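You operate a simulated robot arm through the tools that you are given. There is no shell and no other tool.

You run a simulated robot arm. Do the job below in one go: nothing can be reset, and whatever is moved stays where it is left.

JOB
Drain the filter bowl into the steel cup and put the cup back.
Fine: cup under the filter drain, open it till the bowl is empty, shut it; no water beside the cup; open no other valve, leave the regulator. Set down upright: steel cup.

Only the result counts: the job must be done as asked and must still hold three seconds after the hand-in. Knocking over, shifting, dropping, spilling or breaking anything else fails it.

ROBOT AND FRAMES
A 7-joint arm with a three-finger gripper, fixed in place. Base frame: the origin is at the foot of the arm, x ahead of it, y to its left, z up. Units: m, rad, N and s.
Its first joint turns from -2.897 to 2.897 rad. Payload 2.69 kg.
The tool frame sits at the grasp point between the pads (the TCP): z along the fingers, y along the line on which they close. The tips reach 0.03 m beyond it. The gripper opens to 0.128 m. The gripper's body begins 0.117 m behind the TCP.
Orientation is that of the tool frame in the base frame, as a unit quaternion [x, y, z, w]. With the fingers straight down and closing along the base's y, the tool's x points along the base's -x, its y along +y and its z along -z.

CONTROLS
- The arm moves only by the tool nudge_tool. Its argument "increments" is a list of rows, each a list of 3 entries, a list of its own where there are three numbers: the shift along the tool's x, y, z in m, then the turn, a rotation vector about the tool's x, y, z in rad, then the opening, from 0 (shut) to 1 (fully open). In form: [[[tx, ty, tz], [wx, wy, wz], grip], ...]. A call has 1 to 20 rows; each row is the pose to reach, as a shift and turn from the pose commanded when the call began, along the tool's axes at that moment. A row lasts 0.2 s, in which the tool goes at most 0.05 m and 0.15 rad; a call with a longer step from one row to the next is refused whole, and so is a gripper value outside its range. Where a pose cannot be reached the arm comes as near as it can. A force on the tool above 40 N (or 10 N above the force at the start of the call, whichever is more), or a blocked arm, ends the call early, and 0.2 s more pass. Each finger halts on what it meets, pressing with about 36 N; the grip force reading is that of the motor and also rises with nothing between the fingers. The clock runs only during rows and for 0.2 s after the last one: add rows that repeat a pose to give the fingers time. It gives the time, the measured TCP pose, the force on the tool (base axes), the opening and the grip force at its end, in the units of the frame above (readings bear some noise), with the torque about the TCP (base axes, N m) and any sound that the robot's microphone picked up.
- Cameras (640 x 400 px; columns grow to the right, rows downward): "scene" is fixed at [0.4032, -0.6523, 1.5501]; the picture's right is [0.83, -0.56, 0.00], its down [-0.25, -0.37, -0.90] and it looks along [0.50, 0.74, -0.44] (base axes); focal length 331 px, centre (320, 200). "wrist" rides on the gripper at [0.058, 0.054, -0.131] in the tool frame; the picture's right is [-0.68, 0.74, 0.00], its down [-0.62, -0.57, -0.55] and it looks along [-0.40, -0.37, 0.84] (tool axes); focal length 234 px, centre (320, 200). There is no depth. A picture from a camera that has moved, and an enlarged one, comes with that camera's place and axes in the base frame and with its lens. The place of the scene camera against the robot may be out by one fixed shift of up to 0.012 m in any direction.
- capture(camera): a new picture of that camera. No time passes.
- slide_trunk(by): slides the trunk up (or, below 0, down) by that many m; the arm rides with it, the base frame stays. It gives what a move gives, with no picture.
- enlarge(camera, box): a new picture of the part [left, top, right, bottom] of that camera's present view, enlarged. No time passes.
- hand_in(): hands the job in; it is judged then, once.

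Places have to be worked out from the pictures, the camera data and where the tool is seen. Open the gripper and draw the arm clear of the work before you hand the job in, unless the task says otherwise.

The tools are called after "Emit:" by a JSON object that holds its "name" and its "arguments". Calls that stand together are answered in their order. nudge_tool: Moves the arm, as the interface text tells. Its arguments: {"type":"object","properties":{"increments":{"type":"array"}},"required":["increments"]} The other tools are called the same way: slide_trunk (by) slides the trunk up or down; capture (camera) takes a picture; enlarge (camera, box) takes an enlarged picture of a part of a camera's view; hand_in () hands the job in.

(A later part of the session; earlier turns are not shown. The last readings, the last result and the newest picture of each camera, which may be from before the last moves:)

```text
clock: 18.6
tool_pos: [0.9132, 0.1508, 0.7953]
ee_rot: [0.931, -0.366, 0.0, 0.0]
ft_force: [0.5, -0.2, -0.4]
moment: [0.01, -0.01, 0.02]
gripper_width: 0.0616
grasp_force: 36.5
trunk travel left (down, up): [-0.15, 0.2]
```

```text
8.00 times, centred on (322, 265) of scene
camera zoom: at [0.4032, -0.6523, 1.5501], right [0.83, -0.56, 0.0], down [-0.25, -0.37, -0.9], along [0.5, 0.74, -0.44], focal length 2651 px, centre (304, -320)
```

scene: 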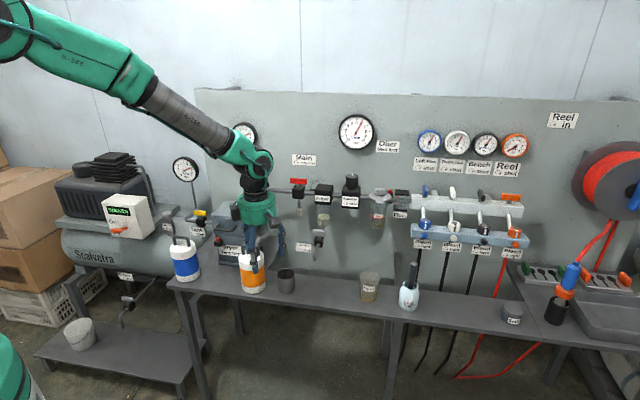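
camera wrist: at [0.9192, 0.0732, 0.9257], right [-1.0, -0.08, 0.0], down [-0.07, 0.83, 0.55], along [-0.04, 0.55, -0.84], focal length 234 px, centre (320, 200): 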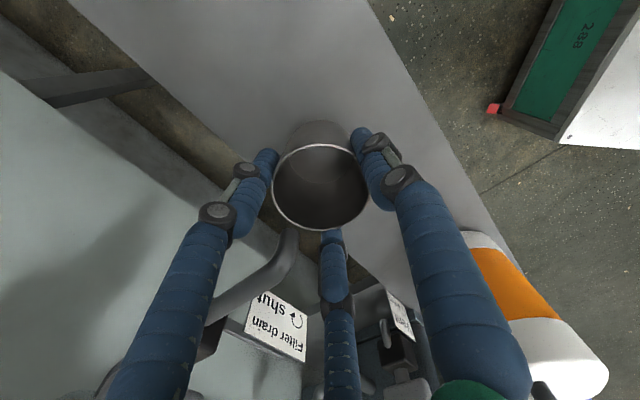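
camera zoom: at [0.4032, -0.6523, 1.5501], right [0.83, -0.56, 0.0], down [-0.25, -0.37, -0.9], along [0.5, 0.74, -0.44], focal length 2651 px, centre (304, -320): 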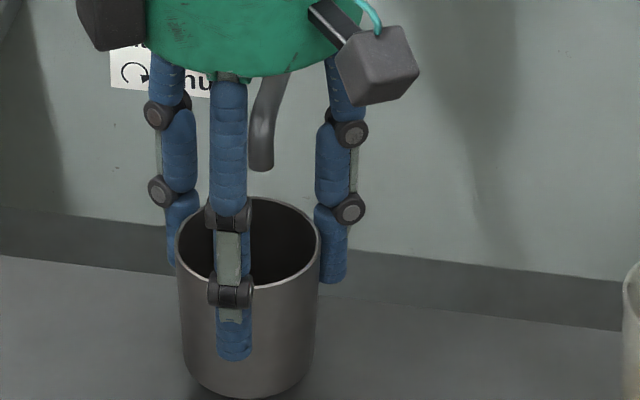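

The spout tip lies about 21 mm further toward the wall, with lateral error around 1 mm. Centring the cup there leaves about 10 mm of bench behind its base. I slide in and lower it to the bench, still gripped.

Emit:
{"name": "nudge_tool", "arguments": {"increments": [[[0.0006, -0.01, 0], [0, 0, 0], 0.0], [[0.0012, -0.0205, 0], [0, 0, 0], 0.0], [[0.0012, -0.0205, 0], [0, 0, 0], 0.0], [[0.0012, -0.0205, 0.006], [0, 0, 0], 0.0], [[0.0012, -0.0205, 0.012], [0, 0, 0], 0.0], [[0.0012, -0.0205, 0.0125], [0, 0, 0], 0.0]]}}

Emit:
{"name": "enlarge", "arguments": {"camera": "wrist", "box": [200, 110, 392, 230]}}

Emit:
{"name": "enlarge", "arguments": {"camera": "scene", "box": [280, 230, 360, 290]}}

```text
clock: 20.0
tool_pos: [0.9273, 0.1676, 0.7843]
ee_rot: [0.931, -0.366, 0.001, -0.001]
ft_force: [-3.6, -0.6, 11.8]
moment: [-0.03, 0.31, 0.03]
gripper_width: 0.0616
grasp_force: 36.0
trunk travel left (down, up): [-0.15, 0.2]
```

```text
3.33 times, centred on (296, 170) of wrist
camera zoom: at [0.9338, 0.0883, 0.9155], right [-1.0, -0.08, 0.0], down [-0.07, 0.83, 0.55], along [-0.04, 0.55, -0.84], focal length 781 px, centre (400, 300)
```

zoom: 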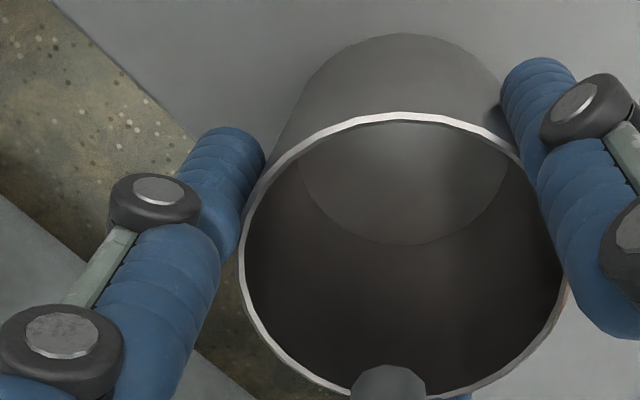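

```text
6.67 times, centred on (320, 260) of scene
camera zoom: at [0.4032, -0.6523, 1.5501], right [0.83, -0.56, 0.0], down [-0.25, -0.37, -0.9], along [0.5, 0.74, -0.44], focal length 2209 px, centre (320, -200)
```

zoom: 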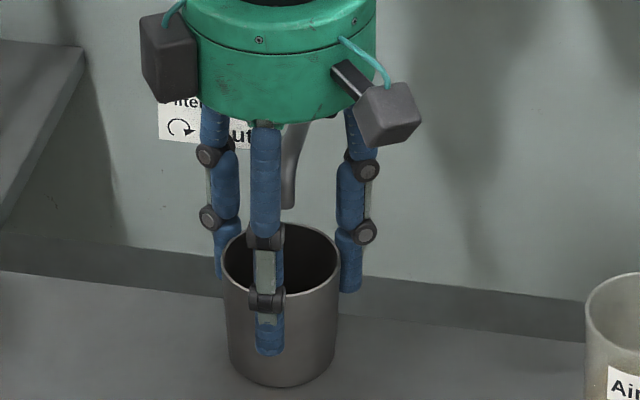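

The cup is down, with the bench pressing back at 12 N, and the spout is within 3 mm of the cup's centre. I ease the press off and open the fingers.

Emit:
{"name": "nudge_tool", "arguments": {"increments": [[[0, 0, -0.001], [0, 0, 0], 0.0], [[0, 0, -0.001], [0, 0, 0], 0.55], [[0, 0, -0.001], [0, 0, 0], 0.65], [[0, 0, -0.001], [0, 0, 0], 0.78], [[0, 0, -0.001], [0, 0, 0], 0.8]]}}

Emit:
{"name": "capture", "arguments": {"camera": "wrist"}}

Emit:
{"name": "enlarge", "arguments": {"camera": "scene", "box": [280, 230, 360, 290]}}

```text
clock: 21.2
tool_pos: [0.9278, 0.1657, 0.7838]
ee_rot: [0.93, -0.366, 0.0, 0.0]
ft_force: [1.0, -0.8, 0.1]
moment: [0.0, 0.01, -0.01]
gripper_width: 0.1026
grasp_force: 0.1
trunk travel left (down, up): [-0.15, 0.2]
```

```text
taken
camera wrist: at [0.9341, 0.0879, 0.9147], right [-1.0, -0.08, 0.0], down [-0.06, 0.83, 0.55], along [-0.04, 0.55, -0.84], focal length 234 px, centre (320, 200)
```

wrist: 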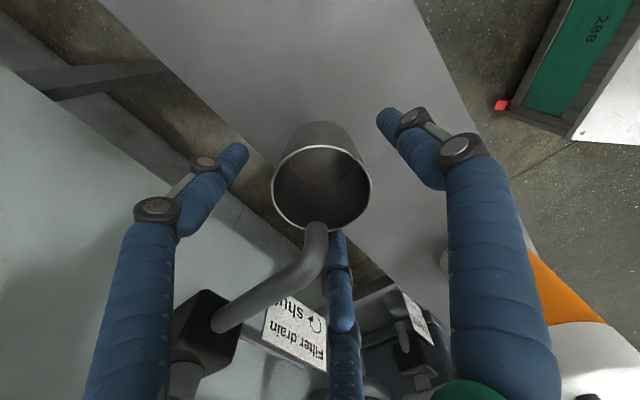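

```text
6.67 times, centred on (320, 260) of scene
camera zoom: at [0.4032, -0.6523, 1.5501], right [0.83, -0.56, 0.0], down [-0.25, -0.37, -0.9], along [0.5, 0.74, -0.44], focal length 2209 px, centre (320, -200)
```

zoom: 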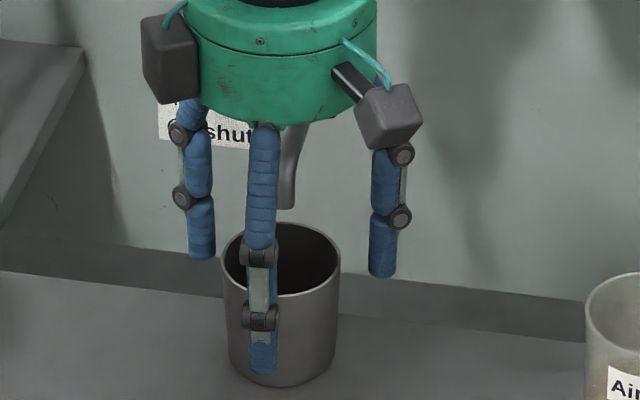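

The cup stands free under the spout. I raise the hand straight up, with the pipe passing between the fingers.

Emit:
{"name": "nudge_tool", "arguments": {"increments": [[[0, 0, -0.015], [0, 0, 0], 0.8], [[0, 0, -0.03], [0, 0, 0], 0.8], [[0, 0, -0.06], [0, 0, 0], 0.8], [[0, 0, -0.1], [0, 0, 0], 0.8], [[0, 0, -0.14], [0, 0, 0], 0.8], [[0, 0.02, -0.18], [0, 0, 0], 0.8], [[0, 0.04, -0.19], [0, 0, 0], 0.8], [[0, 0.06, -0.19], [0, 0, 0], 0.8], [[0, 0.06, -0.19], [0, 0, 0], 0.8]]}}

Emit:
{"name": "capture", "arguments": {"camera": "wrist"}}

Emit:
{"name": "enlarge", "arguments": {"camera": "scene", "box": [250, 180, 410, 290]}}

```text
clock: 23.2
tool_pos: [0.8895, 0.1211, 0.9726]
ee_rot: [0.93, -0.367, 0.0, 0.0]
ft_force: [-0.1, -0.9, -0.7]
moment: [0.04, 0.01, 0.0]
gripper_width: 0.1025
grasp_force: 0.0
trunk travel left (down, up): [-0.15, 0.2]
```

```text
taken
camera wrist: at [0.8956, 0.0433, 1.1044], right [-1.0, -0.08, 0.0], down [-0.06, 0.83, 0.55], along [-0.04, 0.55, -0.84], focal length 234 px, centre (320, 200)
```

wrist: 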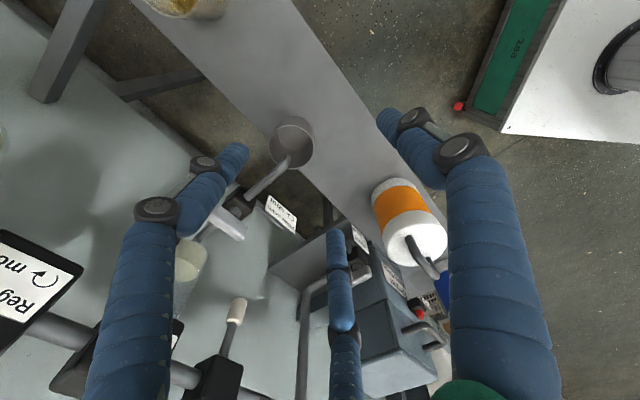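

```text
3.64 times, centred on (330, 235) of scene
camera zoom: at [0.4032, -0.6523, 1.5501], right [0.83, -0.56, 0.0], down [-0.25, -0.37, -0.9], along [0.5, 0.74, -0.44], focal length 1205 px, centre (284, 73)
```

zoom: 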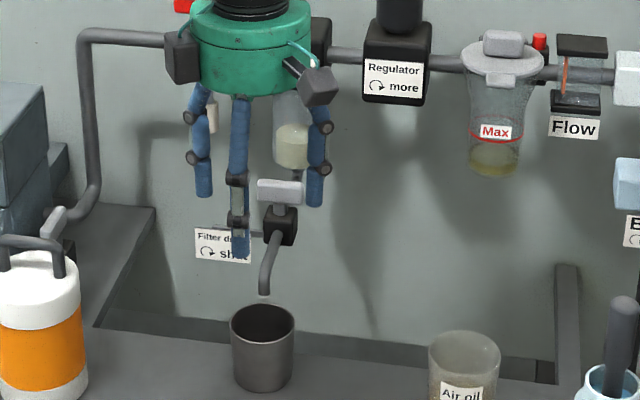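

The cup is under the spout and the hand is clear. Next is the handle: I close the fingers into a pusher, lean the hand about 23° toward the front so the palm clears the filter head, and come up in front of the right half of the handle, still above it.

Emit:
{"name": "nudge_tool", "arguments": {"increments": [[[0, 0, 0], [0.1333, 0, 0], 0.4], [[0, 0, 0], [0.2667, 0, 0], 0.1], [[0, 0, 0], [0.4, 0, 0], 0.0], [[0, 0, 0], [0.4, 0, 0], 0.0], [[0.006, -0.025, 0], [0.4, 0, 0], 0.0], [[0.012, -0.05, 0.005], [0.4, 0, 0], 0.0], [[0.0177, -0.075, 0.012], [0.4, 0, 0], 0.0], [[0.0177, -0.0909, 0.0185], [0.4, 0, 0], 0.0], [[0.0177, -0.0909, 0.0185], [0.4, 0, 0], 0.0]]}}

Emit:
{"name": "capture", "arguments": {"camera": "wrist"}}

Emit:
{"name": "enlarge", "arguments": {"camera": "scene", "box": [250, 170, 410, 290]}}

```text
clock: 25.2
tool_pos: [0.9626, 0.1781, 0.9537]
ee_rot: [0.912, -0.359, 0.072, -0.184]
ft_force: [0.5, 0.9, -0.8]
moment: [-0.01, -0.02, -0.01]
gripper_width: 0.0021
grasp_force: 31.4
trunk travel left (down, up): [-0.15, 0.2]
```

```text
taken
camera wrist: at [0.9363, 0.0653, 1.0543], right [-0.96, -0.03, -0.29], down [-0.24, 0.64, 0.73], along [0.16, 0.76, -0.63], focal length 234 px, centre (320, 200)
```

wrist: 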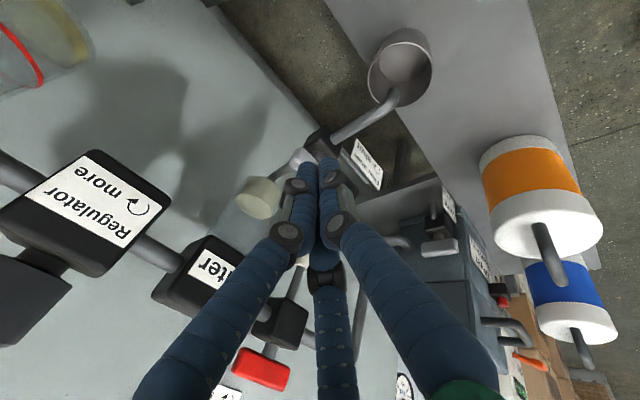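

```text
3.33 times, centred on (330, 230) of scene
camera zoom: at [0.4032, -0.6523, 1.5501], right [0.83, -0.56, 0.0], down [-0.25, -0.37, -0.9], along [0.5, 0.74, -0.44], focal length 1105 px, centre (287, 100)
```

zoom: 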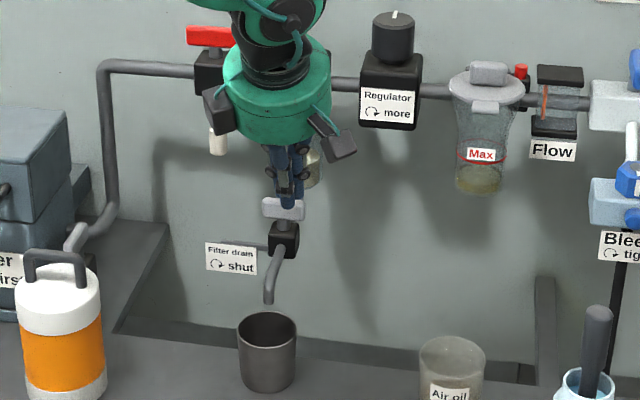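

The fingertips are in front of and above the handle, with no contact. I enlarge both views to verify the offset before lowering.

Emit:
{"name": "enlarge", "arguments": {"camera": "wrist", "box": [240, 110, 400, 210]}}

Emit:
{"name": "enlarge", "arguments": {"camera": "scene", "box": [296, 200, 344, 240]}}

```text
4.00 times, centred on (320, 160) of wrist
camera zoom: at [0.9363, 0.0653, 1.0543], right [-0.96, -0.03, -0.29], down [-0.24, 0.64, 0.73], along [0.16, 0.76, -0.63], focal length 937 px, centre (320, 360)
```

zoom: 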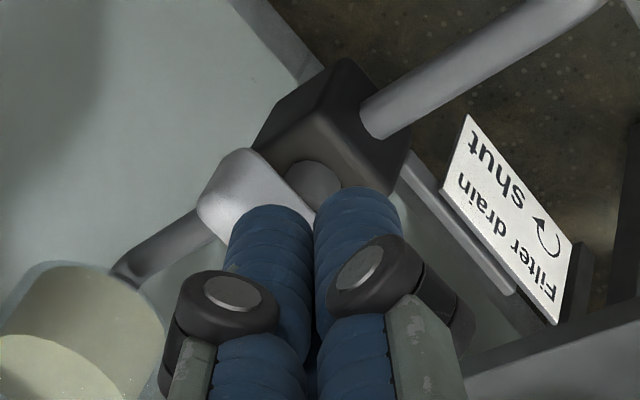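

```text
10.00 times, centred on (320, 220) of scene
camera zoom: at [0.4032, -0.6523, 1.5501], right [0.83, -0.56, 0.0], down [-0.25, -0.37, -0.9], along [0.5, 0.74, -0.44], focal length 3314 px, centre (320, 0)
```

zoom: 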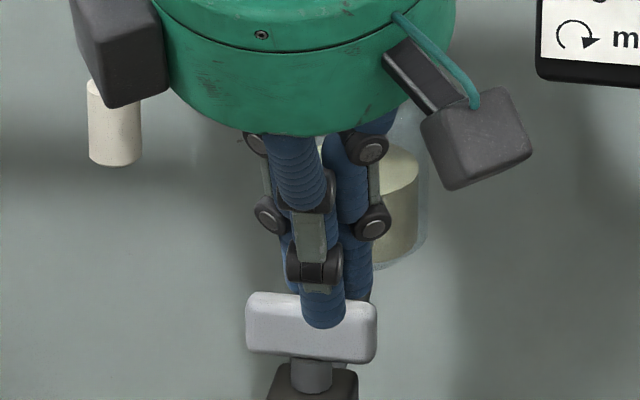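

The alignment is as intended: the tips face the bar's right half. I lower vertically so the tips sit in front of the bar.

Emit:
{"name": "nudge_tool", "arguments": {"increments": [[[0, 0.007, 0.0166], [0, 0, 0], 0.0], [[0, 0.014, 0.0331], [0, 0, 0], 0.0], [[0, 0.018, 0.042], [0, 0, 0], 0.0], [[0, 0.021, 0.0497], [0, 0, 0], 0.0], [[0, 0.021, 0.0497], [0, 0, 0], 0.0]]}}

Emit:
{"name": "enlarge", "arguments": {"camera": "wrist", "box": [240, 110, 400, 210]}}

Emit:
{"name": "enlarge", "arguments": {"camera": "scene", "box": [296, 205, 344, 245]}}

```text
clock: 26.4
tool_pos: [0.9641, 0.1762, 0.902]
ee_rot: [0.912, -0.359, 0.073, -0.185]
ft_force: [0.2, 0.0, -0.9]
moment: [0.0, 0.01, -0.01]
gripper_width: 0.002
grasp_force: 31.6
trunk travel left (down, up): [-0.15, 0.2]
```

```text
4.00 times, centred on (320, 160) of wrist
camera zoom: at [0.9363, 0.0644, 1.0015], right [-0.96, -0.03, -0.29], down [-0.24, 0.64, 0.73], along [0.16, 0.76, -0.63], focal length 937 px, centre (320, 360)
```

zoom: 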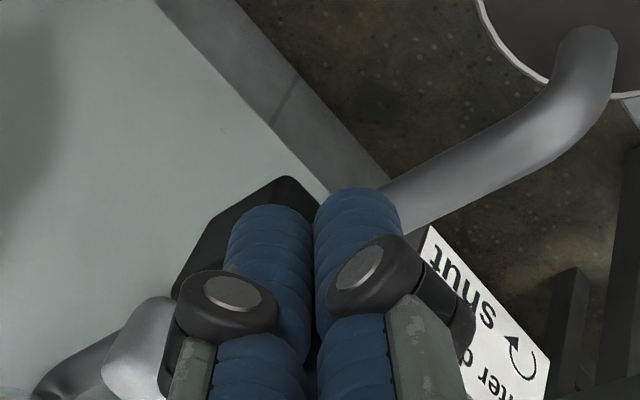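

```text
10.00 times, centred on (320, 225) of scene
camera zoom: at [0.4032, -0.6523, 1.5501], right [0.83, -0.56, 0.0], down [-0.25, -0.37, -0.9], along [0.5, 0.74, -0.44], focal length 3314 px, centre (320, -50)
```

zoom: 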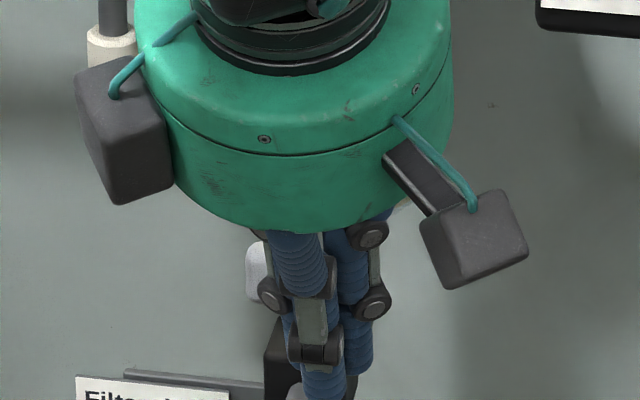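

No force yet and the tips are level with the bar, just in front of it. I push the right end toward the wall, which is counter-clockwise and so opens it, through the first 30°, then check.

Emit:
{"name": "nudge_tool", "arguments": {"increments": [[[-0.001, -0.007, 0.003], [0, 0, 0], 0.0], [[-0.002, -0.0147, 0.0062], [0, 0, 0], 0.0], [[0.0042, -0.0187, 0.0079], [0, 0, 0], 0.0], [[0.0094, -0.024, 0.0102], [0, 0, 0], 0.0]]}}

Emit:
{"name": "enlarge", "arguments": {"camera": "wrist", "box": [200, 80, 440, 230]}}

Emit:
{"name": "enlarge", "arguments": {"camera": "scene", "box": [280, 190, 360, 290]}}

```text
clock: 27.4
tool_pos: [0.9871, 0.1888, 0.9016]
ee_rot: [0.912, -0.359, 0.074, -0.184]
ft_force: [0.6, -0.4, -0.9]
moment: [0.01, -0.04, -0.01]
gripper_width: 0.0022
grasp_force: 31.5
trunk travel left (down, up): [-0.15, 0.2]
```

```text
2.67 times, centred on (320, 155) of wrist
camera zoom: at [0.9612, 0.0769, 1.0012], right [-0.96, -0.03, -0.29], down [-0.24, 0.64, 0.73], along [0.16, 0.76, -0.63], focal length 624 px, centre (320, 320)
```

zoom: 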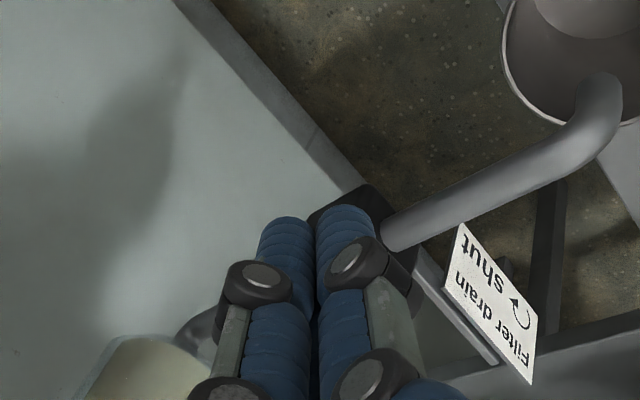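

```text
4.00 times, centred on (320, 240) of scene
camera zoom: at [0.4032, -0.6523, 1.5501], right [0.83, -0.56, 0.0], down [-0.25, -0.37, -0.9], along [0.5, 0.74, -0.44], focal length 1326 px, centre (320, 40)
```

zoom: 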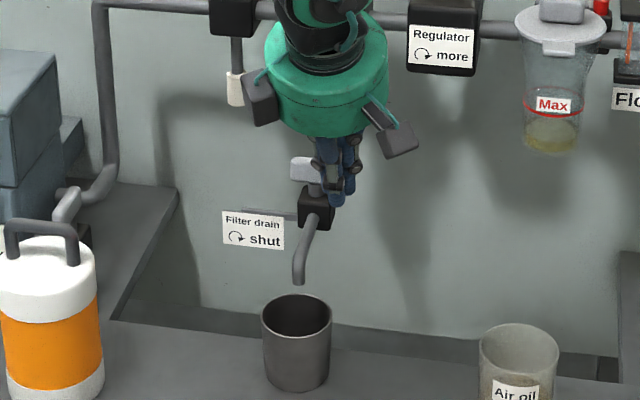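

The force is small and I can't yet tell whether the bar moved. I zoom in on it.

Emit:
{"name": "enlarge", "arguments": {"camera": "scene", "box": [304, 216, 344, 248]}}

Emit:
{"name": "enlarge", "arguments": {"camera": "wrist", "box": [260, 150, 360, 230]}}

```text
12.50 times, centred on (324, 232) of scene
camera zoom: at [0.4032, -0.6523, 1.5501], right [0.83, -0.56, 0.0], down [-0.25, -0.37, -0.9], along [0.5, 0.74, -0.44], focal length 4142 px, centre (270, -200)
```

zoom: 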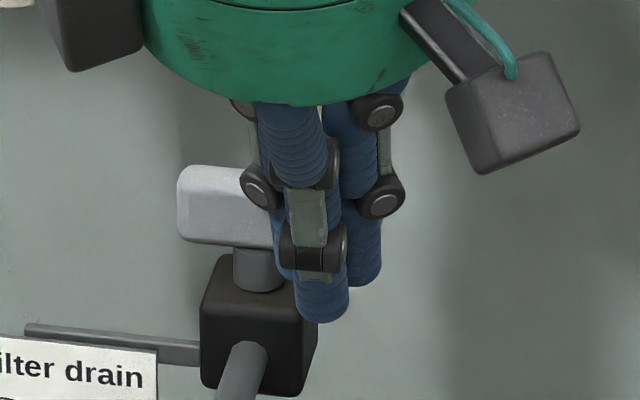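

```text
5.00 times, centred on (310, 190) of wrist
camera zoom: at [0.9612, 0.0769, 1.0012], right [-0.96, -0.03, -0.29], down [-0.24, 0.64, 0.73], along [0.16, 0.76, -0.63], focal length 1171 px, centre (370, 250)
```

zoom: 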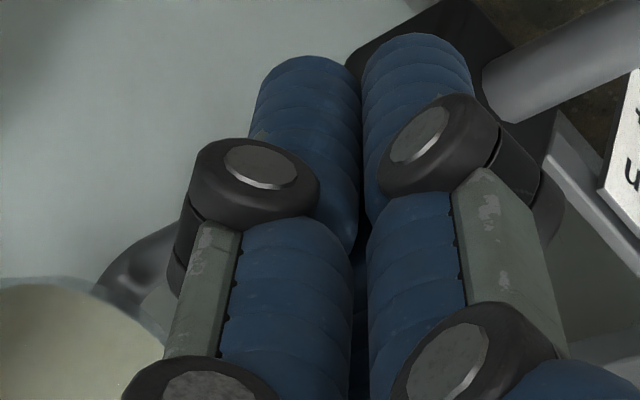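

The bar hasn't turned. The fingers are slimmer than I assumed, about 16 mm, so I've been passing in front of its right end. I shift left to bear on the bar's right half and push a little further toward the wall to find contact.

Emit:
{"name": "nudge_tool", "arguments": {"increments": [[[-0.0114, 0.0033, -0.0014], [0, 0, 0], 0.0], [[-0.0114, -0.0022, 0.0009], [0, 0, 0], 0.0], [[-0.0094, -0.0065, 0.0027], [0, 0, 0], 0.0]]}}

Emit:
{"name": "enlarge", "arguments": {"camera": "scene", "box": [304, 216, 344, 248]}}

Emit:
{"name": "enlarge", "arguments": {"camera": "wrist", "box": [260, 150, 360, 230]}}

```text
clock: 28.2
tool_pos: [0.9836, 0.1965, 0.9001]
ee_rot: [0.911, -0.36, 0.073, -0.185]
ft_force: [-10.1, -31.5, 0.2]
moment: [-0.62, 0.54, 0.06]
gripper_width: 0.002
grasp_force: 31.1
trunk travel left (down, up): [-0.15, 0.2]
```

```text
12.50 times, centred on (324, 232) of scene
camera zoom: at [0.4032, -0.6523, 1.5501], right [0.83, -0.56, 0.0], down [-0.25, -0.37, -0.9], along [0.5, 0.74, -0.44], focal length 4142 px, centre (270, -200)
```

zoom: 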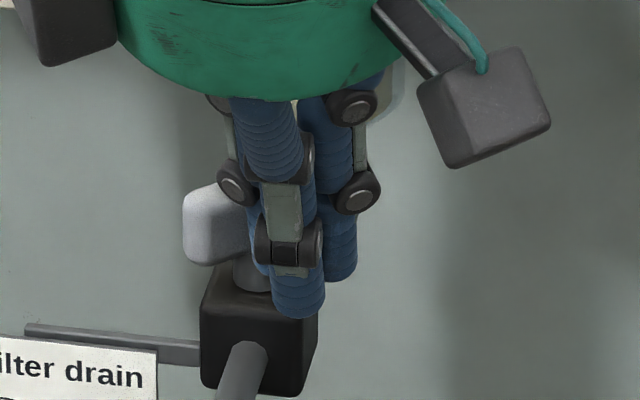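

```text
5.00 times, centred on (310, 190) of wrist
camera zoom: at [0.9578, 0.0844, 1.0002], right [-0.96, -0.03, -0.29], down [-0.24, 0.65, 0.73], along [0.16, 0.76, -0.63], focal length 1171 px, centre (370, 250)
```

zoom: 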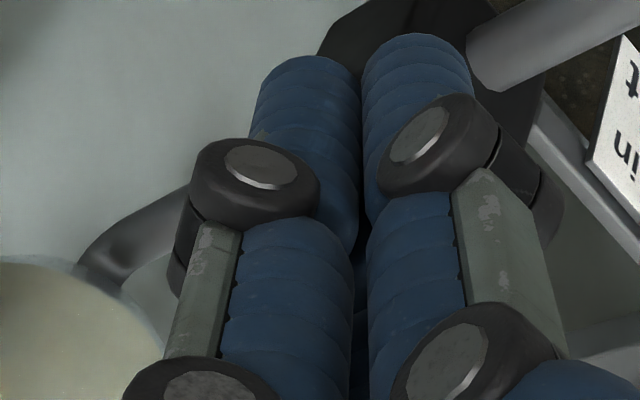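

The handle has started turning, by about 25°, with a 33 N reaction because the contact is too near the axis. I back off, shift outward along the bar for a longer lever, and continue on an arc.

Emit:
{"name": "nudge_tool", "arguments": {"increments": [[[0.003, 0.0055, -0.0023], [0, 0, 0], 0.0], [[0.0131, 0.0037, -0.0016], [0, 0, 0], 0.0], [[0.0131, -0.0016, 0.0007], [0, 0, 0], 0.0], [[0.014, -0.0072, 0.003], [0, 0, 0], 0.0], [[0.0132, -0.0128, 0.0054], [0, 0, 0], 0.0], [[0.011, -0.0181, 0.0077], [0, 0, 0], 0.0]]}}

Emit:
{"name": "enlarge", "arguments": {"camera": "scene", "box": [304, 216, 344, 248]}}

Emit:
{"name": "enlarge", "arguments": {"camera": "scene", "box": [280, 200, 360, 300]}}

```text
clock: 29.6
tool_pos: [1.0054, 0.2084, 0.9016]
ee_rot: [0.912, -0.359, 0.073, -0.185]
ft_force: [0.1, -0.1, -0.1]
moment: [0.01, 0.0, 0.01]
gripper_width: 0.002
grasp_force: 31.1
trunk travel left (down, up): [-0.15, 0.2]
```

```text
12.50 times, centred on (324, 232) of scene
camera zoom: at [0.4032, -0.6523, 1.5501], right [0.83, -0.56, 0.0], down [-0.25, -0.37, -0.9], along [0.5, 0.74, -0.44], focal length 4142 px, centre (270, -200)
```

zoom: 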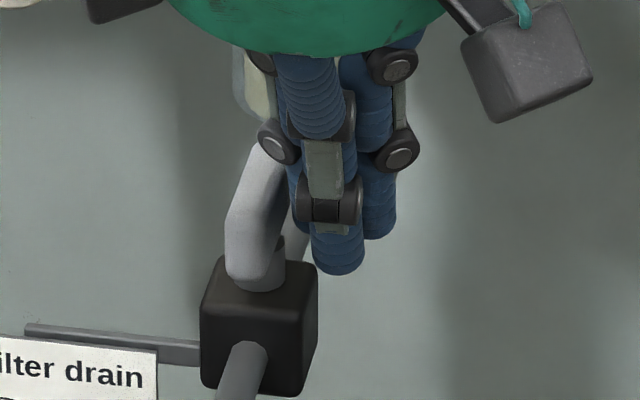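

```text
4.00 times, centred on (320, 250) of scene
camera zoom: at [0.4032, -0.6523, 1.5501], right [0.83, -0.56, 0.0], down [-0.25, -0.37, -0.9], along [0.5, 0.74, -0.44], focal length 1326 px, centre (320, 0)
```

zoom: 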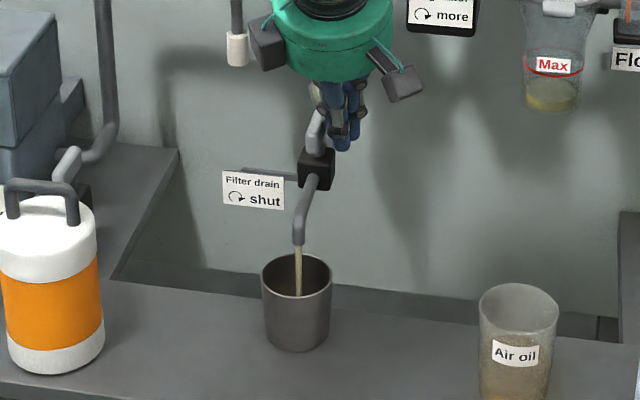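

Water is running cleanly into the cup and the handle stands nearly parallel to the spout, open by about 78°. While it drains I take the fingers off the handle to the right and around toward the front, ready for closing, and wait.

Emit:
{"name": "nudge_tool", "arguments": {"increments": [[[0.008, 0, 0], [0, 0, 0], 0.0], [[0.015, 0, 0], [0, 0, 0], 0.0], [[0.015, 0.015, -0.0063], [0, 0, 0], 0.0], [[0.015, 0.0298, -0.0126], [0, 0, 0], 0.0], [[0.015, 0.0298, -0.0126], [0, 0, 0], 0.0], [[0.015, 0.0298, -0.0126], [0, 0, 0], 0.0], [[0.015, 0.0298, -0.0126], [0, 0, 0], 0.0]]}}

Emit:
{"name": "enlarge", "arguments": {"camera": "scene", "box": [304, 206, 344, 238]}}

Emit:
{"name": "enlarge", "arguments": {"camera": "scene", "box": [280, 200, 360, 300]}}

Emit:
{"name": "capture", "arguments": {"camera": "wrist"}}

```text
clock: 31.2
tool_pos: [0.9947, 0.1743, 0.8985]
ee_rot: [0.912, -0.359, 0.073, -0.185]
ft_force: [0.8, 1.0, 0.0]
moment: [0.02, 0.02, 0.0]
gripper_width: 0.0023
grasp_force: 31.5
trunk travel left (down, up): [-0.15, 0.2]
```

```text
12.50 times, centred on (324, 222) of scene
camera zoom: at [0.4032, -0.6523, 1.5501], right [0.83, -0.56, 0.0], down [-0.25, -0.37, -0.9], along [0.5, 0.74, -0.44], focal length 4142 px, centre (270, -75)
```

zoom: 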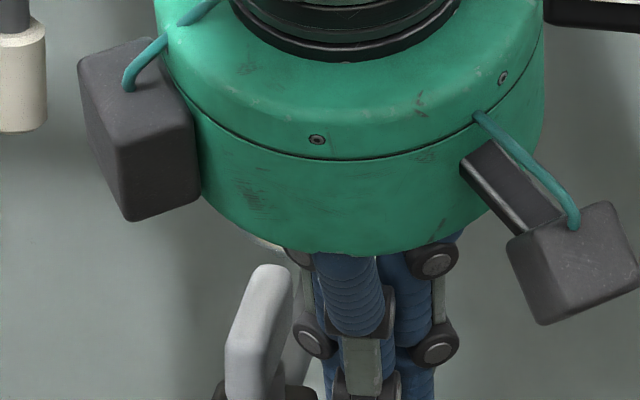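

```text
4.00 times, centred on (320, 250) of scene
camera zoom: at [0.4032, -0.6523, 1.5501], right [0.83, -0.56, 0.0], down [-0.25, -0.37, -0.9], along [0.5, 0.74, -0.44], focal length 1326 px, centre (320, 0)
```

zoom: 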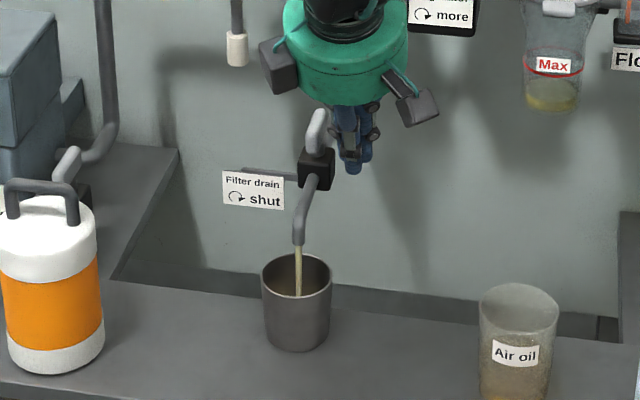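

```text
taken
camera wrist: at [0.9688, 0.061, 0.999], right [-0.96, -0.03, -0.29], down [-0.24, 0.64, 0.73], along [0.16, 0.76, -0.63], focal length 234 px, centre (320, 200)
```

wrist: 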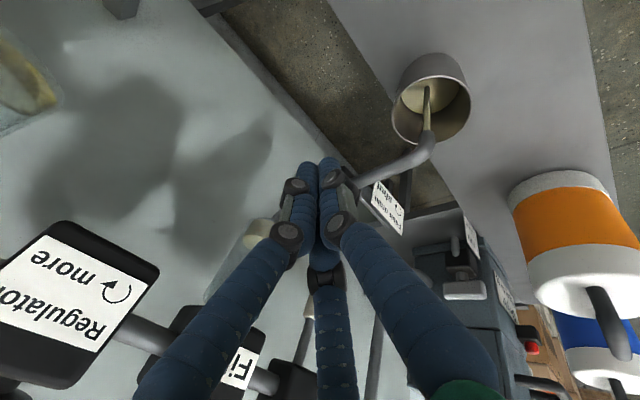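

The stream lands well inside the cup. The hand blocks the bowl, so I slide it right along the bench direction to see the bowl level while it keeps draining.

Emit:
{"name": "nudge_tool", "arguments": {"increments": [[[0.02, 0, 0], [0, 0, 0], 0.0], [[0.04, 0.01, -0.004], [0, 0, 0], 0.0], [[0.06, 0.02, -0.008], [0, 0, 0], 0.0], [[0.08, 0.03, -0.012], [0, 0, 0], 0.0], [[0.08, 0.03, -0.012], [0, 0, 0], 0.0], [[0.08, 0.03, -0.012], [0, 0, 0], 0.0], [[0.08, 0.03, -0.012], [0, 0, 0], 0.0], [[0.08, 0.03, -0.012], [0, 0, 0], 0.0]]}}

Emit:
{"name": "enlarge", "arguments": {"camera": "scene", "box": [290, 190, 370, 240]}}

Emit:
{"name": "enlarge", "arguments": {"camera": "scene", "box": [270, 240, 350, 290]}}

```text
clock: 33.0
tool_pos: [1.0328, 0.095, 0.8987]
ee_rot: [0.912, -0.36, 0.073, -0.185]
ft_force: [-0.2, 1.2, 0.2]
moment: [-0.01, 0.01, -0.01]
gripper_width: 0.0022
grasp_force: 31.5
trunk travel left (down, up): [-0.15, 0.2]
```

```text
8.00 times, centred on (330, 215) of scene
camera zoom: at [0.4032, -0.6523, 1.5501], right [0.83, -0.56, 0.0], down [-0.25, -0.37, -0.9], along [0.5, 0.74, -0.44], focal length 2651 px, centre (240, 80)
```

zoom: 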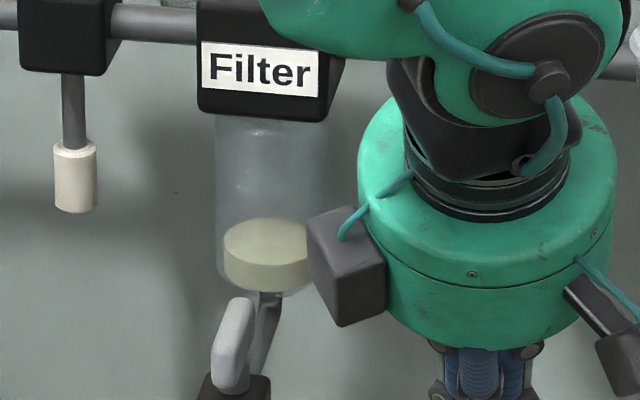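

```text
8.00 times, centred on (310, 265) of scene
camera zoom: at [0.4032, -0.6523, 1.5501], right [0.83, -0.56, 0.0], down [-0.25, -0.37, -0.9], along [0.5, 0.74, -0.44], focal length 2651 px, centre (400, -320)
```

zoom: 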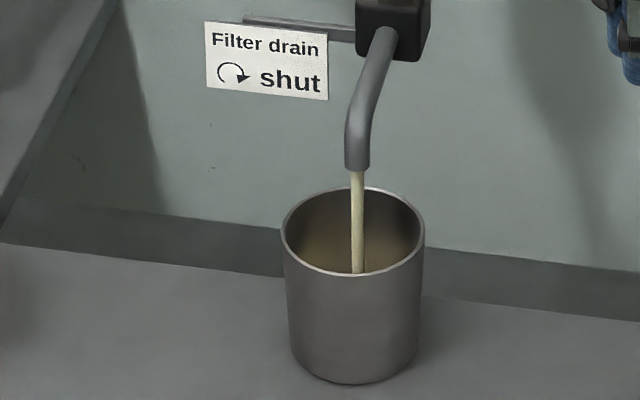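

The bowl level is dropping steadily. I hold still and wait.

Emit:
{"name": "nudge_tool", "arguments": {"increments": [[[0, 0, 0], [0, 0, 0], 0.0], [[0, 0, 0], [0, 0, 0], 0.0], [[0, 0, 0], [0, 0, 0], 0.0], [[0, 0, 0], [0, 0, 0], 0.0], [[0, 0, 0], [0, 0, 0], 0.0], [[0, 0, 0], [0, 0, 0], 0.0], [[0, 0, 0], [0, 0, 0], 0.0], [[0, 0, 0], [0, 0, 0], 0.0], [[0, 0, 0], [0, 0, 0], 0.0], [[0, 0, 0], [0, 0, 0], 0.0], [[0, 0, 0], [0, 0, 0], 0.0], [[0, 0, 0], [0, 0, 0], 0.0], [[0, 0, 0], [0, 0, 0], 0.0], [[0, 0, 0], [0, 0, 0], 0.0], [[0, 0, 0], [0, 0, 0], 0.0], [[0, 0, 0], [0, 0, 0], 0.0], [[0, 0, 0], [0, 0, 0], 0.0], [[0, 0, 0], [0, 0, 0], 0.0], [[0, 0, 0], [0, 0, 0], 0.0], [[0, 0, 0], [0, 0, 0], 0.0]]}}

Emit:
{"name": "enlarge", "arguments": {"camera": "scene", "box": [290, 190, 370, 240]}}

Emit:
{"name": "enlarge", "arguments": {"camera": "scene", "box": [270, 240, 350, 290]}}

```text
clock: 37.2
tool_pos: [1.0324, 0.0957, 0.8987]
ee_rot: [0.912, -0.36, 0.072, -0.184]
ft_force: [0.5, 1.3, -0.3]
moment: [0.03, -0.01, 0.03]
gripper_width: 0.0021
grasp_force: 31.5
trunk travel left (down, up): [-0.15, 0.2]
```

```text
8.00 times, centred on (330, 215) of scene
camera zoom: at [0.4032, -0.6523, 1.5501], right [0.83, -0.56, 0.0], down [-0.25, -0.37, -0.9], along [0.5, 0.74, -0.44], focal length 2651 px, centre (240, 80)
```

zoom: 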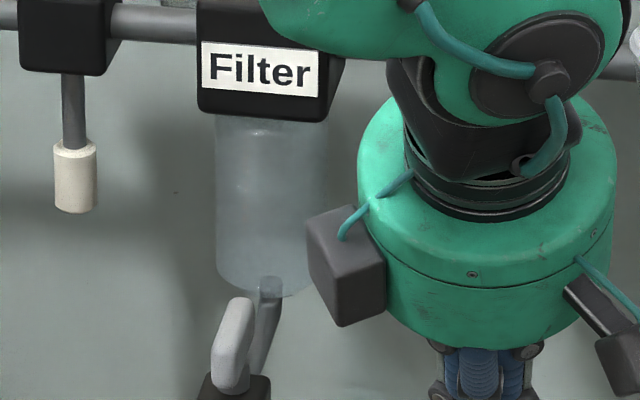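

```text
8.00 times, centred on (310, 265) of scene
camera zoom: at [0.4032, -0.6523, 1.5501], right [0.83, -0.56, 0.0], down [-0.25, -0.37, -0.9], along [0.5, 0.74, -0.44], focal length 2651 px, centre (400, -320)
```

zoom: 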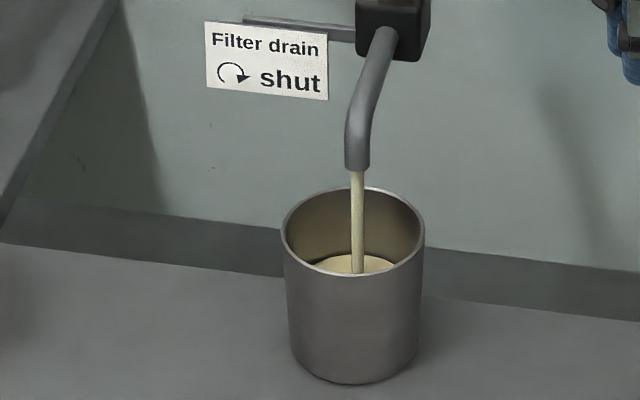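

The bowl looks empty, but a stream still falls. I wait a little for it to run out.

Emit:
{"name": "nudge_tool", "arguments": {"increments": [[[0, 0, 0], [0, 0, 0], 0.0], [[0, 0, 0], [0, 0, 0], 0.0], [[0, 0, 0], [0, 0, 0], 0.0], [[0, 0, 0], [0, 0, 0], 0.0]]}}

Emit:
{"name": "enlarge", "arguments": {"camera": "scene", "box": [290, 190, 370, 240]}}

Emit:
{"name": "enlarge", "arguments": {"camera": "scene", "box": [270, 240, 350, 290]}}

Emit:
{"name": "capture", "arguments": {"camera": "wrist"}}

```text
clock: 38.2
tool_pos: [1.0317, 0.0958, 0.8988]
ee_rot: [0.912, -0.36, 0.073, -0.184]
ft_force: [-0.1, 0.4, -0.2]
moment: [-0.02, 0.01, 0.02]
gripper_width: 0.002
grasp_force: 32.0
trunk travel left (down, up): [-0.15, 0.2]
```

```text
8.00 times, centred on (330, 215) of scene
camera zoom: at [0.4032, -0.6523, 1.5501], right [0.83, -0.56, 0.0], down [-0.25, -0.37, -0.9], along [0.5, 0.74, -0.44], focal length 2651 px, centre (240, 80)
```

zoom: 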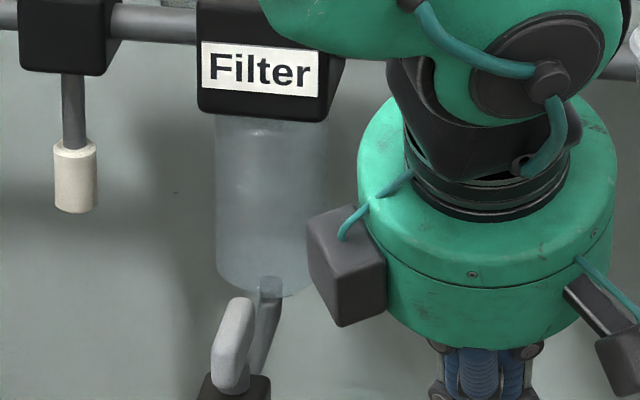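

```text
8.00 times, centred on (310, 265) of scene
camera zoom: at [0.4032, -0.6523, 1.5501], right [0.83, -0.56, 0.0], down [-0.25, -0.37, -0.9], along [0.5, 0.74, -0.44], focal length 2651 px, centre (400, -320)
```

zoom: 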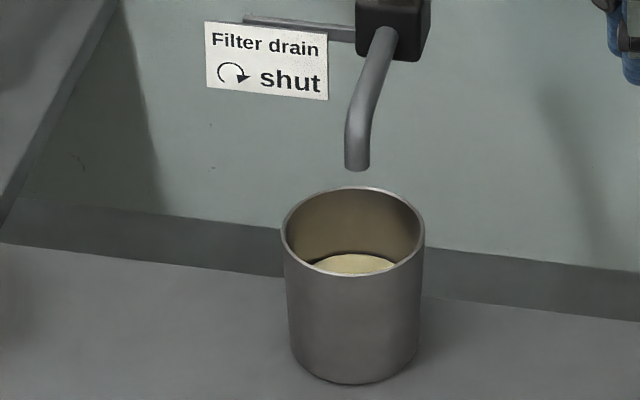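

```text
taken
camera wrist: at [1.0068, -0.0173, 0.9987], right [-0.96, -0.03, -0.29], down [-0.24, 0.64, 0.73], along [0.16, 0.76, -0.63], focal length 234 px, centre (320, 200)
```

wrist: 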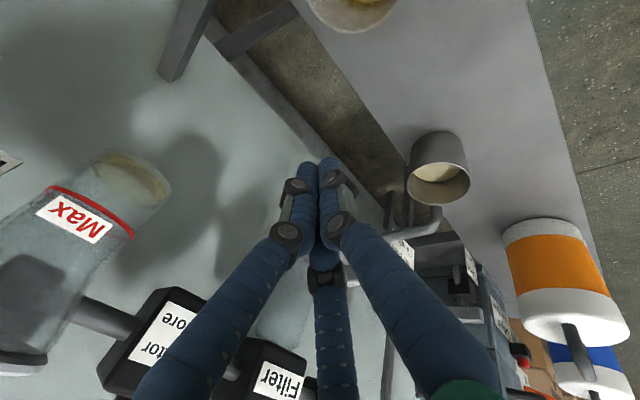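

The stream has stopped and the bowl is empty. I come back to the right side of the handle's front end and push it left, clockwise, to start closing.

Emit:
{"name": "nudge_tool", "arguments": {"increments": [[[-0.03, -0.011, 0.0046], [0, 0, 0], 0.0], [[-0.06, -0.0222, 0.0094], [0, 0, 0], 0.0], [[-0.0798, -0.0297, 0.0126], [0, 0, 0], 0.0], [[-0.091, -0.0304, 0.0129], [0, 0, 0], 0.0], [[-0.102, -0.0311, 0.0131], [0, 0, 0], 0.0], [[-0.1074, -0.0285, 0.012], [0, 0, 0], 0.0], [[-0.1134, -0.0272, 0.0115], [0, 0, 0], 0.0]]}}

Emit:
{"name": "enlarge", "arguments": {"camera": "scene", "box": [300, 212, 348, 248]}}

Emit:
{"name": "enlarge", "arguments": {"camera": "wrist", "box": [240, 120, 400, 220]}}

```text
clock: 39.8
tool_pos: [0.9692, 0.1955, 0.9009]
ee_rot: [0.912, -0.36, 0.072, -0.185]
ft_force: [0.2, -0.4, 1.0]
moment: [-0.01, 0.0, -0.02]
gripper_width: 0.0021
grasp_force: 31.5
trunk travel left (down, up): [-0.15, 0.2]
```

```text
11.11 times, centred on (324, 230) of scene
camera zoom: at [0.4032, -0.6523, 1.5501], right [0.83, -0.56, 0.0], down [-0.25, -0.37, -0.9], along [0.5, 0.74, -0.44], focal length 3682 px, centre (276, -133)
```

zoom: 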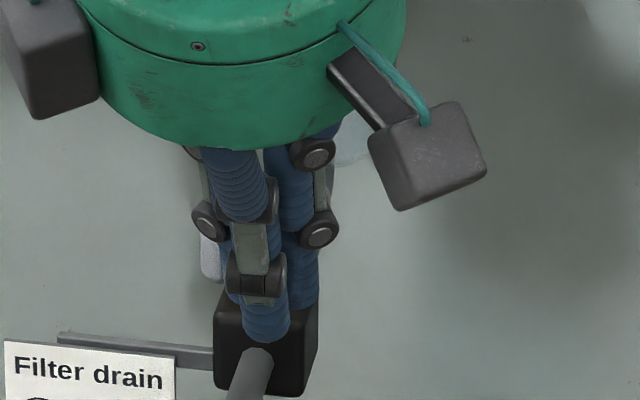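

```text
4.00 times, centred on (320, 170) of wrist
camera zoom: at [0.9432, 0.0831, 1.0004], right [-0.96, -0.04, -0.29], down [-0.24, 0.64, 0.73], along [0.16, 0.76, -0.63], focal length 937 px, centre (320, 320)
```

zoom: 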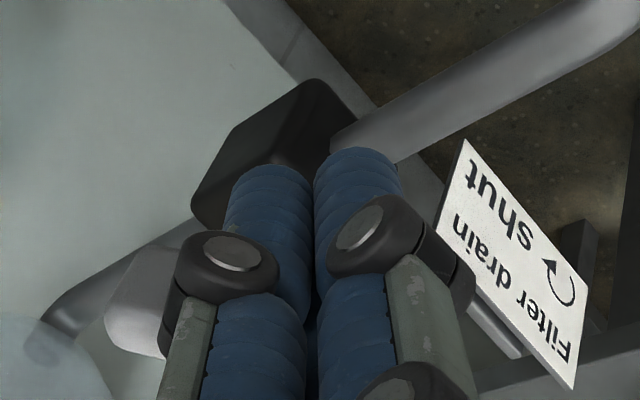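

The handle is following. I continue the arc to the fully shut position.

Emit:
{"name": "nudge_tool", "arguments": {"increments": [[[-0.0062, -0.0001, 0.0], [0, 0, 0], 0.0], [[-0.0121, -0.0018, 0.0008], [0, 0, 0], 0.0], [[-0.0168, -0.0043, 0.0018], [0, 0, 0], 0.0], [[-0.0204, -0.0075, 0.0032], [0, 0, 0], 0.0], [[-0.0212, -0.0085, 0.0036], [0, 0, 0], 0.0]]}}

Emit:
{"name": "enlarge", "arguments": {"camera": "scene", "box": [300, 212, 348, 248]}}

Emit:
{"name": "enlarge", "arguments": {"camera": "wrist", "box": [240, 120, 400, 220]}}

```text
clock: 41.0
tool_pos: [0.959, 0.2161, 0.9008]
ee_rot: [0.912, -0.359, 0.073, -0.184]
ft_force: [-0.1, -1.1, 0.4]
moment: [0.1, -0.01, -0.02]
gripper_width: 0.0022
grasp_force: 31.5
trunk travel left (down, up): [-0.15, 0.2]
```

```text
11.11 times, centred on (324, 230) of scene
camera zoom: at [0.4032, -0.6523, 1.5501], right [0.83, -0.56, 0.0], down [-0.25, -0.37, -0.9], along [0.5, 0.74, -0.44], focal length 3682 px, centre (276, -133)
```

zoom: 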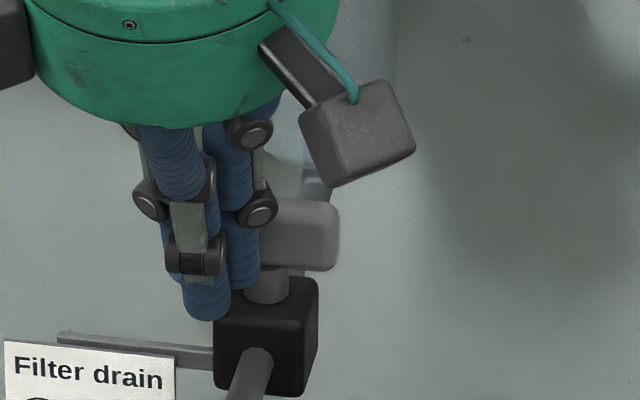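

```text
4.00 times, centred on (320, 170) of wrist
camera zoom: at [0.9334, 0.1038, 1.0009], right [-0.96, -0.03, -0.29], down [-0.24, 0.64, 0.73], along [0.16, 0.76, -0.63], focal length 937 px, centre (320, 320)
```

zoom: 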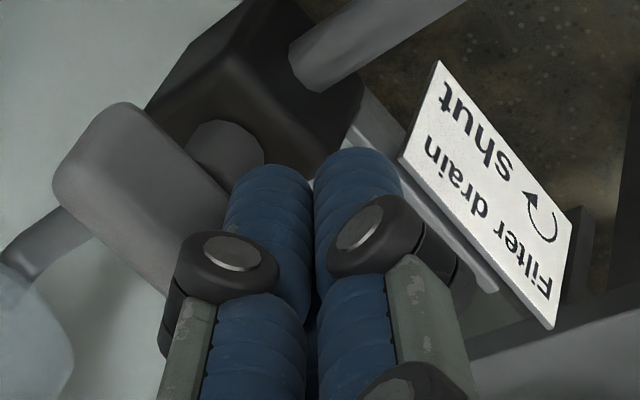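

The handle looks back in its original crosswise position. I draw the fingers back and up to compare it with the first picture.

Emit:
{"name": "nudge_tool", "arguments": {"increments": [[[0, 0.0138, -0.0058], [0, 0, 0], 0.0], [[0, 0.0276, -0.0117], [0, 0, 0], 0.0], [[0, 0.0146, -0.0424], [0, 0, 0], 0.0], [[0, 0.0114, -0.086], [0, 0, 0], 0.0], [[-0.04, 0.02, -0.11], [0, 0, 0], 0.0], [[-0.08, 0.04, -0.12], [0, 0, 0], 0.0], [[-0.08, 0.04, -0.12], [0, 0, 0], 0.0]]}}

Emit:
{"name": "enlarge", "arguments": {"camera": "scene", "box": [280, 220, 360, 270]}}

Emit:
{"name": "capture", "arguments": {"camera": "wrist"}}

Emit:
{"name": "enlarge", "arguments": {"camera": "scene", "box": [250, 180, 410, 290]}}

```text
clock: 42.6
tool_pos: [0.8424, 0.2119, 0.9925]
ee_rot: [0.912, -0.359, 0.073, -0.186]
ft_force: [-0.8, 1.1, -0.2]
moment: [-0.05, -0.01, -0.02]
gripper_width: 0.0022
grasp_force: 31.5
trunk travel left (down, up): [-0.15, 0.2]
```

```text
8.00 times, centred on (320, 245) of scene
camera zoom: at [0.4032, -0.6523, 1.5501], right [0.83, -0.56, 0.0], down [-0.25, -0.37, -0.9], along [0.5, 0.74, -0.44], focal length 2651 px, centre (320, -160)
```

zoom: 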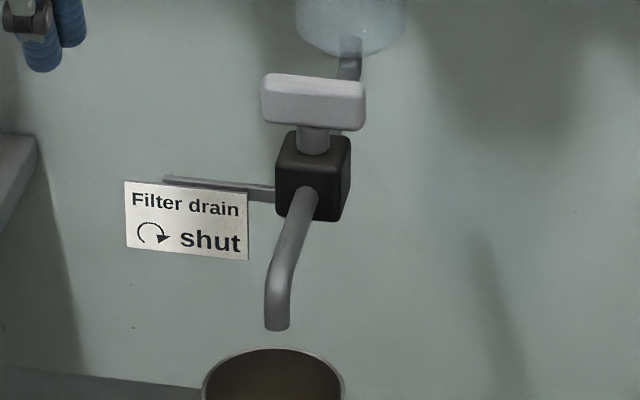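

```text
taken
camera wrist: at [0.8171, 0.1001, 1.0931], right [-0.96, -0.03, -0.29], down [-0.24, 0.64, 0.73], along [0.16, 0.76, -0.63], focal length 234 px, centre (320, 200)
```

wrist: 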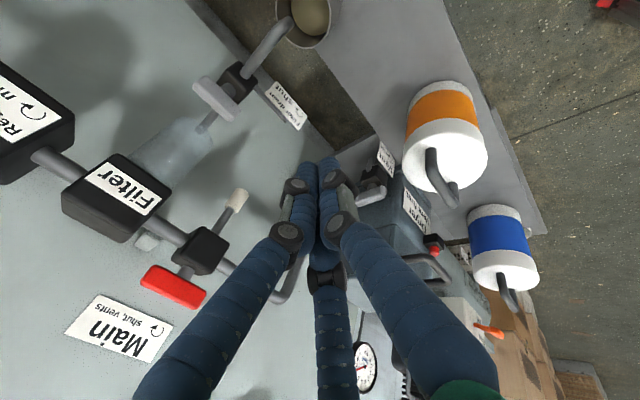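

```text
3.64 times, centred on (330, 235) of scene
camera zoom: at [0.4032, -0.6523, 1.5501], right [0.83, -0.56, 0.0], down [-0.25, -0.37, -0.9], along [0.5, 0.74, -0.44], focal length 1205 px, centre (284, 73)
```

zoom: 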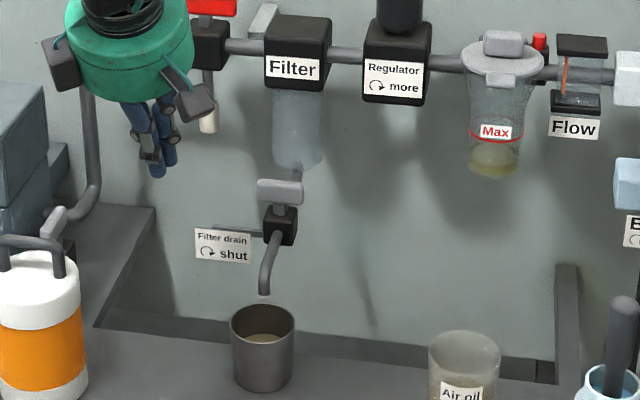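

The handle matches the first picture exactly, the bowl is empty, the bench is dry and the cup is standing. I right the hand to vertical, open it, and return to above the cup.

Emit:
{"name": "nudge_tool", "arguments": {"increments": [[[0, 0, 0], [-0.1333, 0, 0], 0.3], [[0, 0, 0], [-0.2667, 0, 0], 0.6], [[0, 0, 0], [-0.4, 0, 0], 0.8], [[0, 0, 0], [-0.4, 0, 0], 0.8], [[0.03, -0.003, 0.012], [-0.4, 0, 0], 0.8], [[0.065, -0.0065, 0.026], [-0.4, 0, 0], 0.8], [[0.0954, -0.0101, 0.0395], [-0.4, 0, 0], 0.8], [[0.0954, -0.0101, 0.0395], [-0.4, 0, 0], 0.8], [[0.0954, -0.0101, 0.0395], [-0.4, 0, 0], 0.8]]}}

Emit:
{"name": "capture", "arguments": {"camera": "wrist"}}

Emit:
{"name": "enlarge", "arguments": {"camera": "scene", "box": [250, 180, 410, 290]}}

```text
clock: 44.6
tool_pos: [0.9311, 0.1628, 0.9633]
ee_rot: [0.93, -0.367, 0.001, 0.0]
ft_force: [-0.3, 0.8, -0.2]
moment: [0.02, -0.02, 0.01]
gripper_width: 0.1021
grasp_force: 0.0
trunk travel left (down, up): [-0.15, 0.2]
```

```text
taken
camera wrist: at [0.9371, 0.0844, 1.0947], right [-1.0, -0.08, 0.0], down [-0.07, 0.83, 0.55], along [-0.04, 0.55, -0.84], focal length 234 px, centre (320, 200)
```

wrist: 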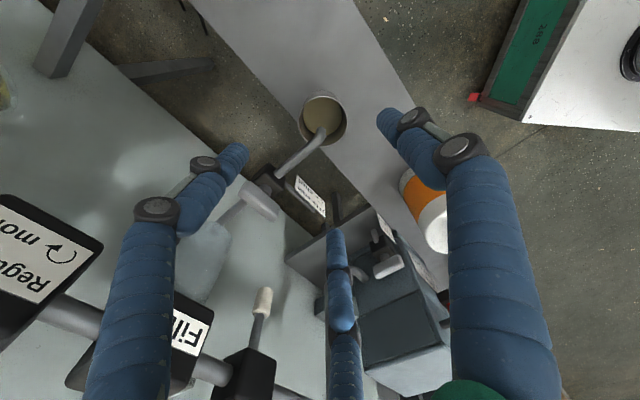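

```text
3.64 times, centred on (330, 235) of scene
camera zoom: at [0.4032, -0.6523, 1.5501], right [0.83, -0.56, 0.0], down [-0.25, -0.37, -0.9], along [0.5, 0.74, -0.44], focal length 1205 px, centre (284, 73)
```

zoom: 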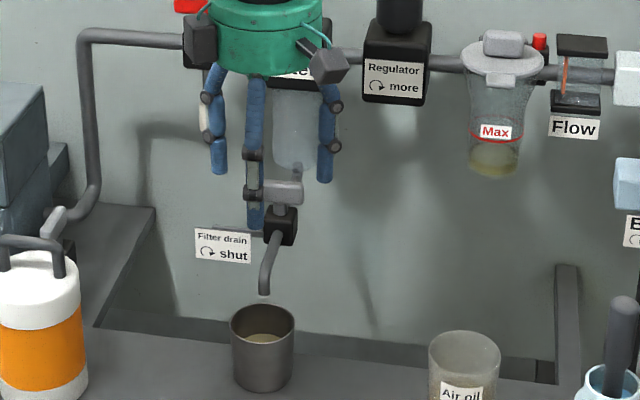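

I'm above the cup within a couple of mm. I check the cup's position in the wrist view before descending.

Emit:
{"name": "enlarge", "arguments": {"camera": "wrist", "box": [256, 80, 384, 160]}}

```text
5.00 times, centred on (320, 120) of wrist
camera zoom: at [0.9371, 0.0844, 1.0947], right [-1.0, -0.08, 0.0], down [-0.07, 0.83, 0.55], along [-0.04, 0.55, -0.84], focal length 1171 px, centre (320, 600)
```

zoom: 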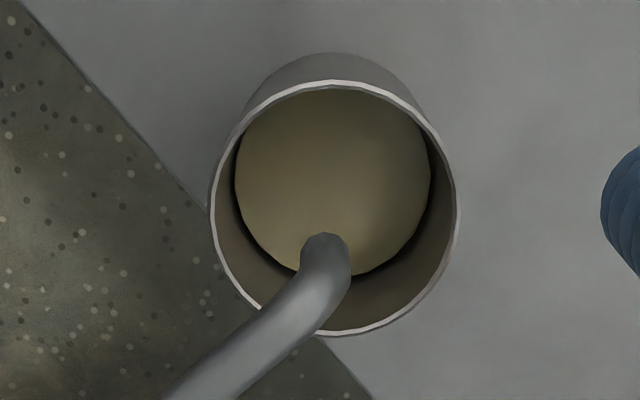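

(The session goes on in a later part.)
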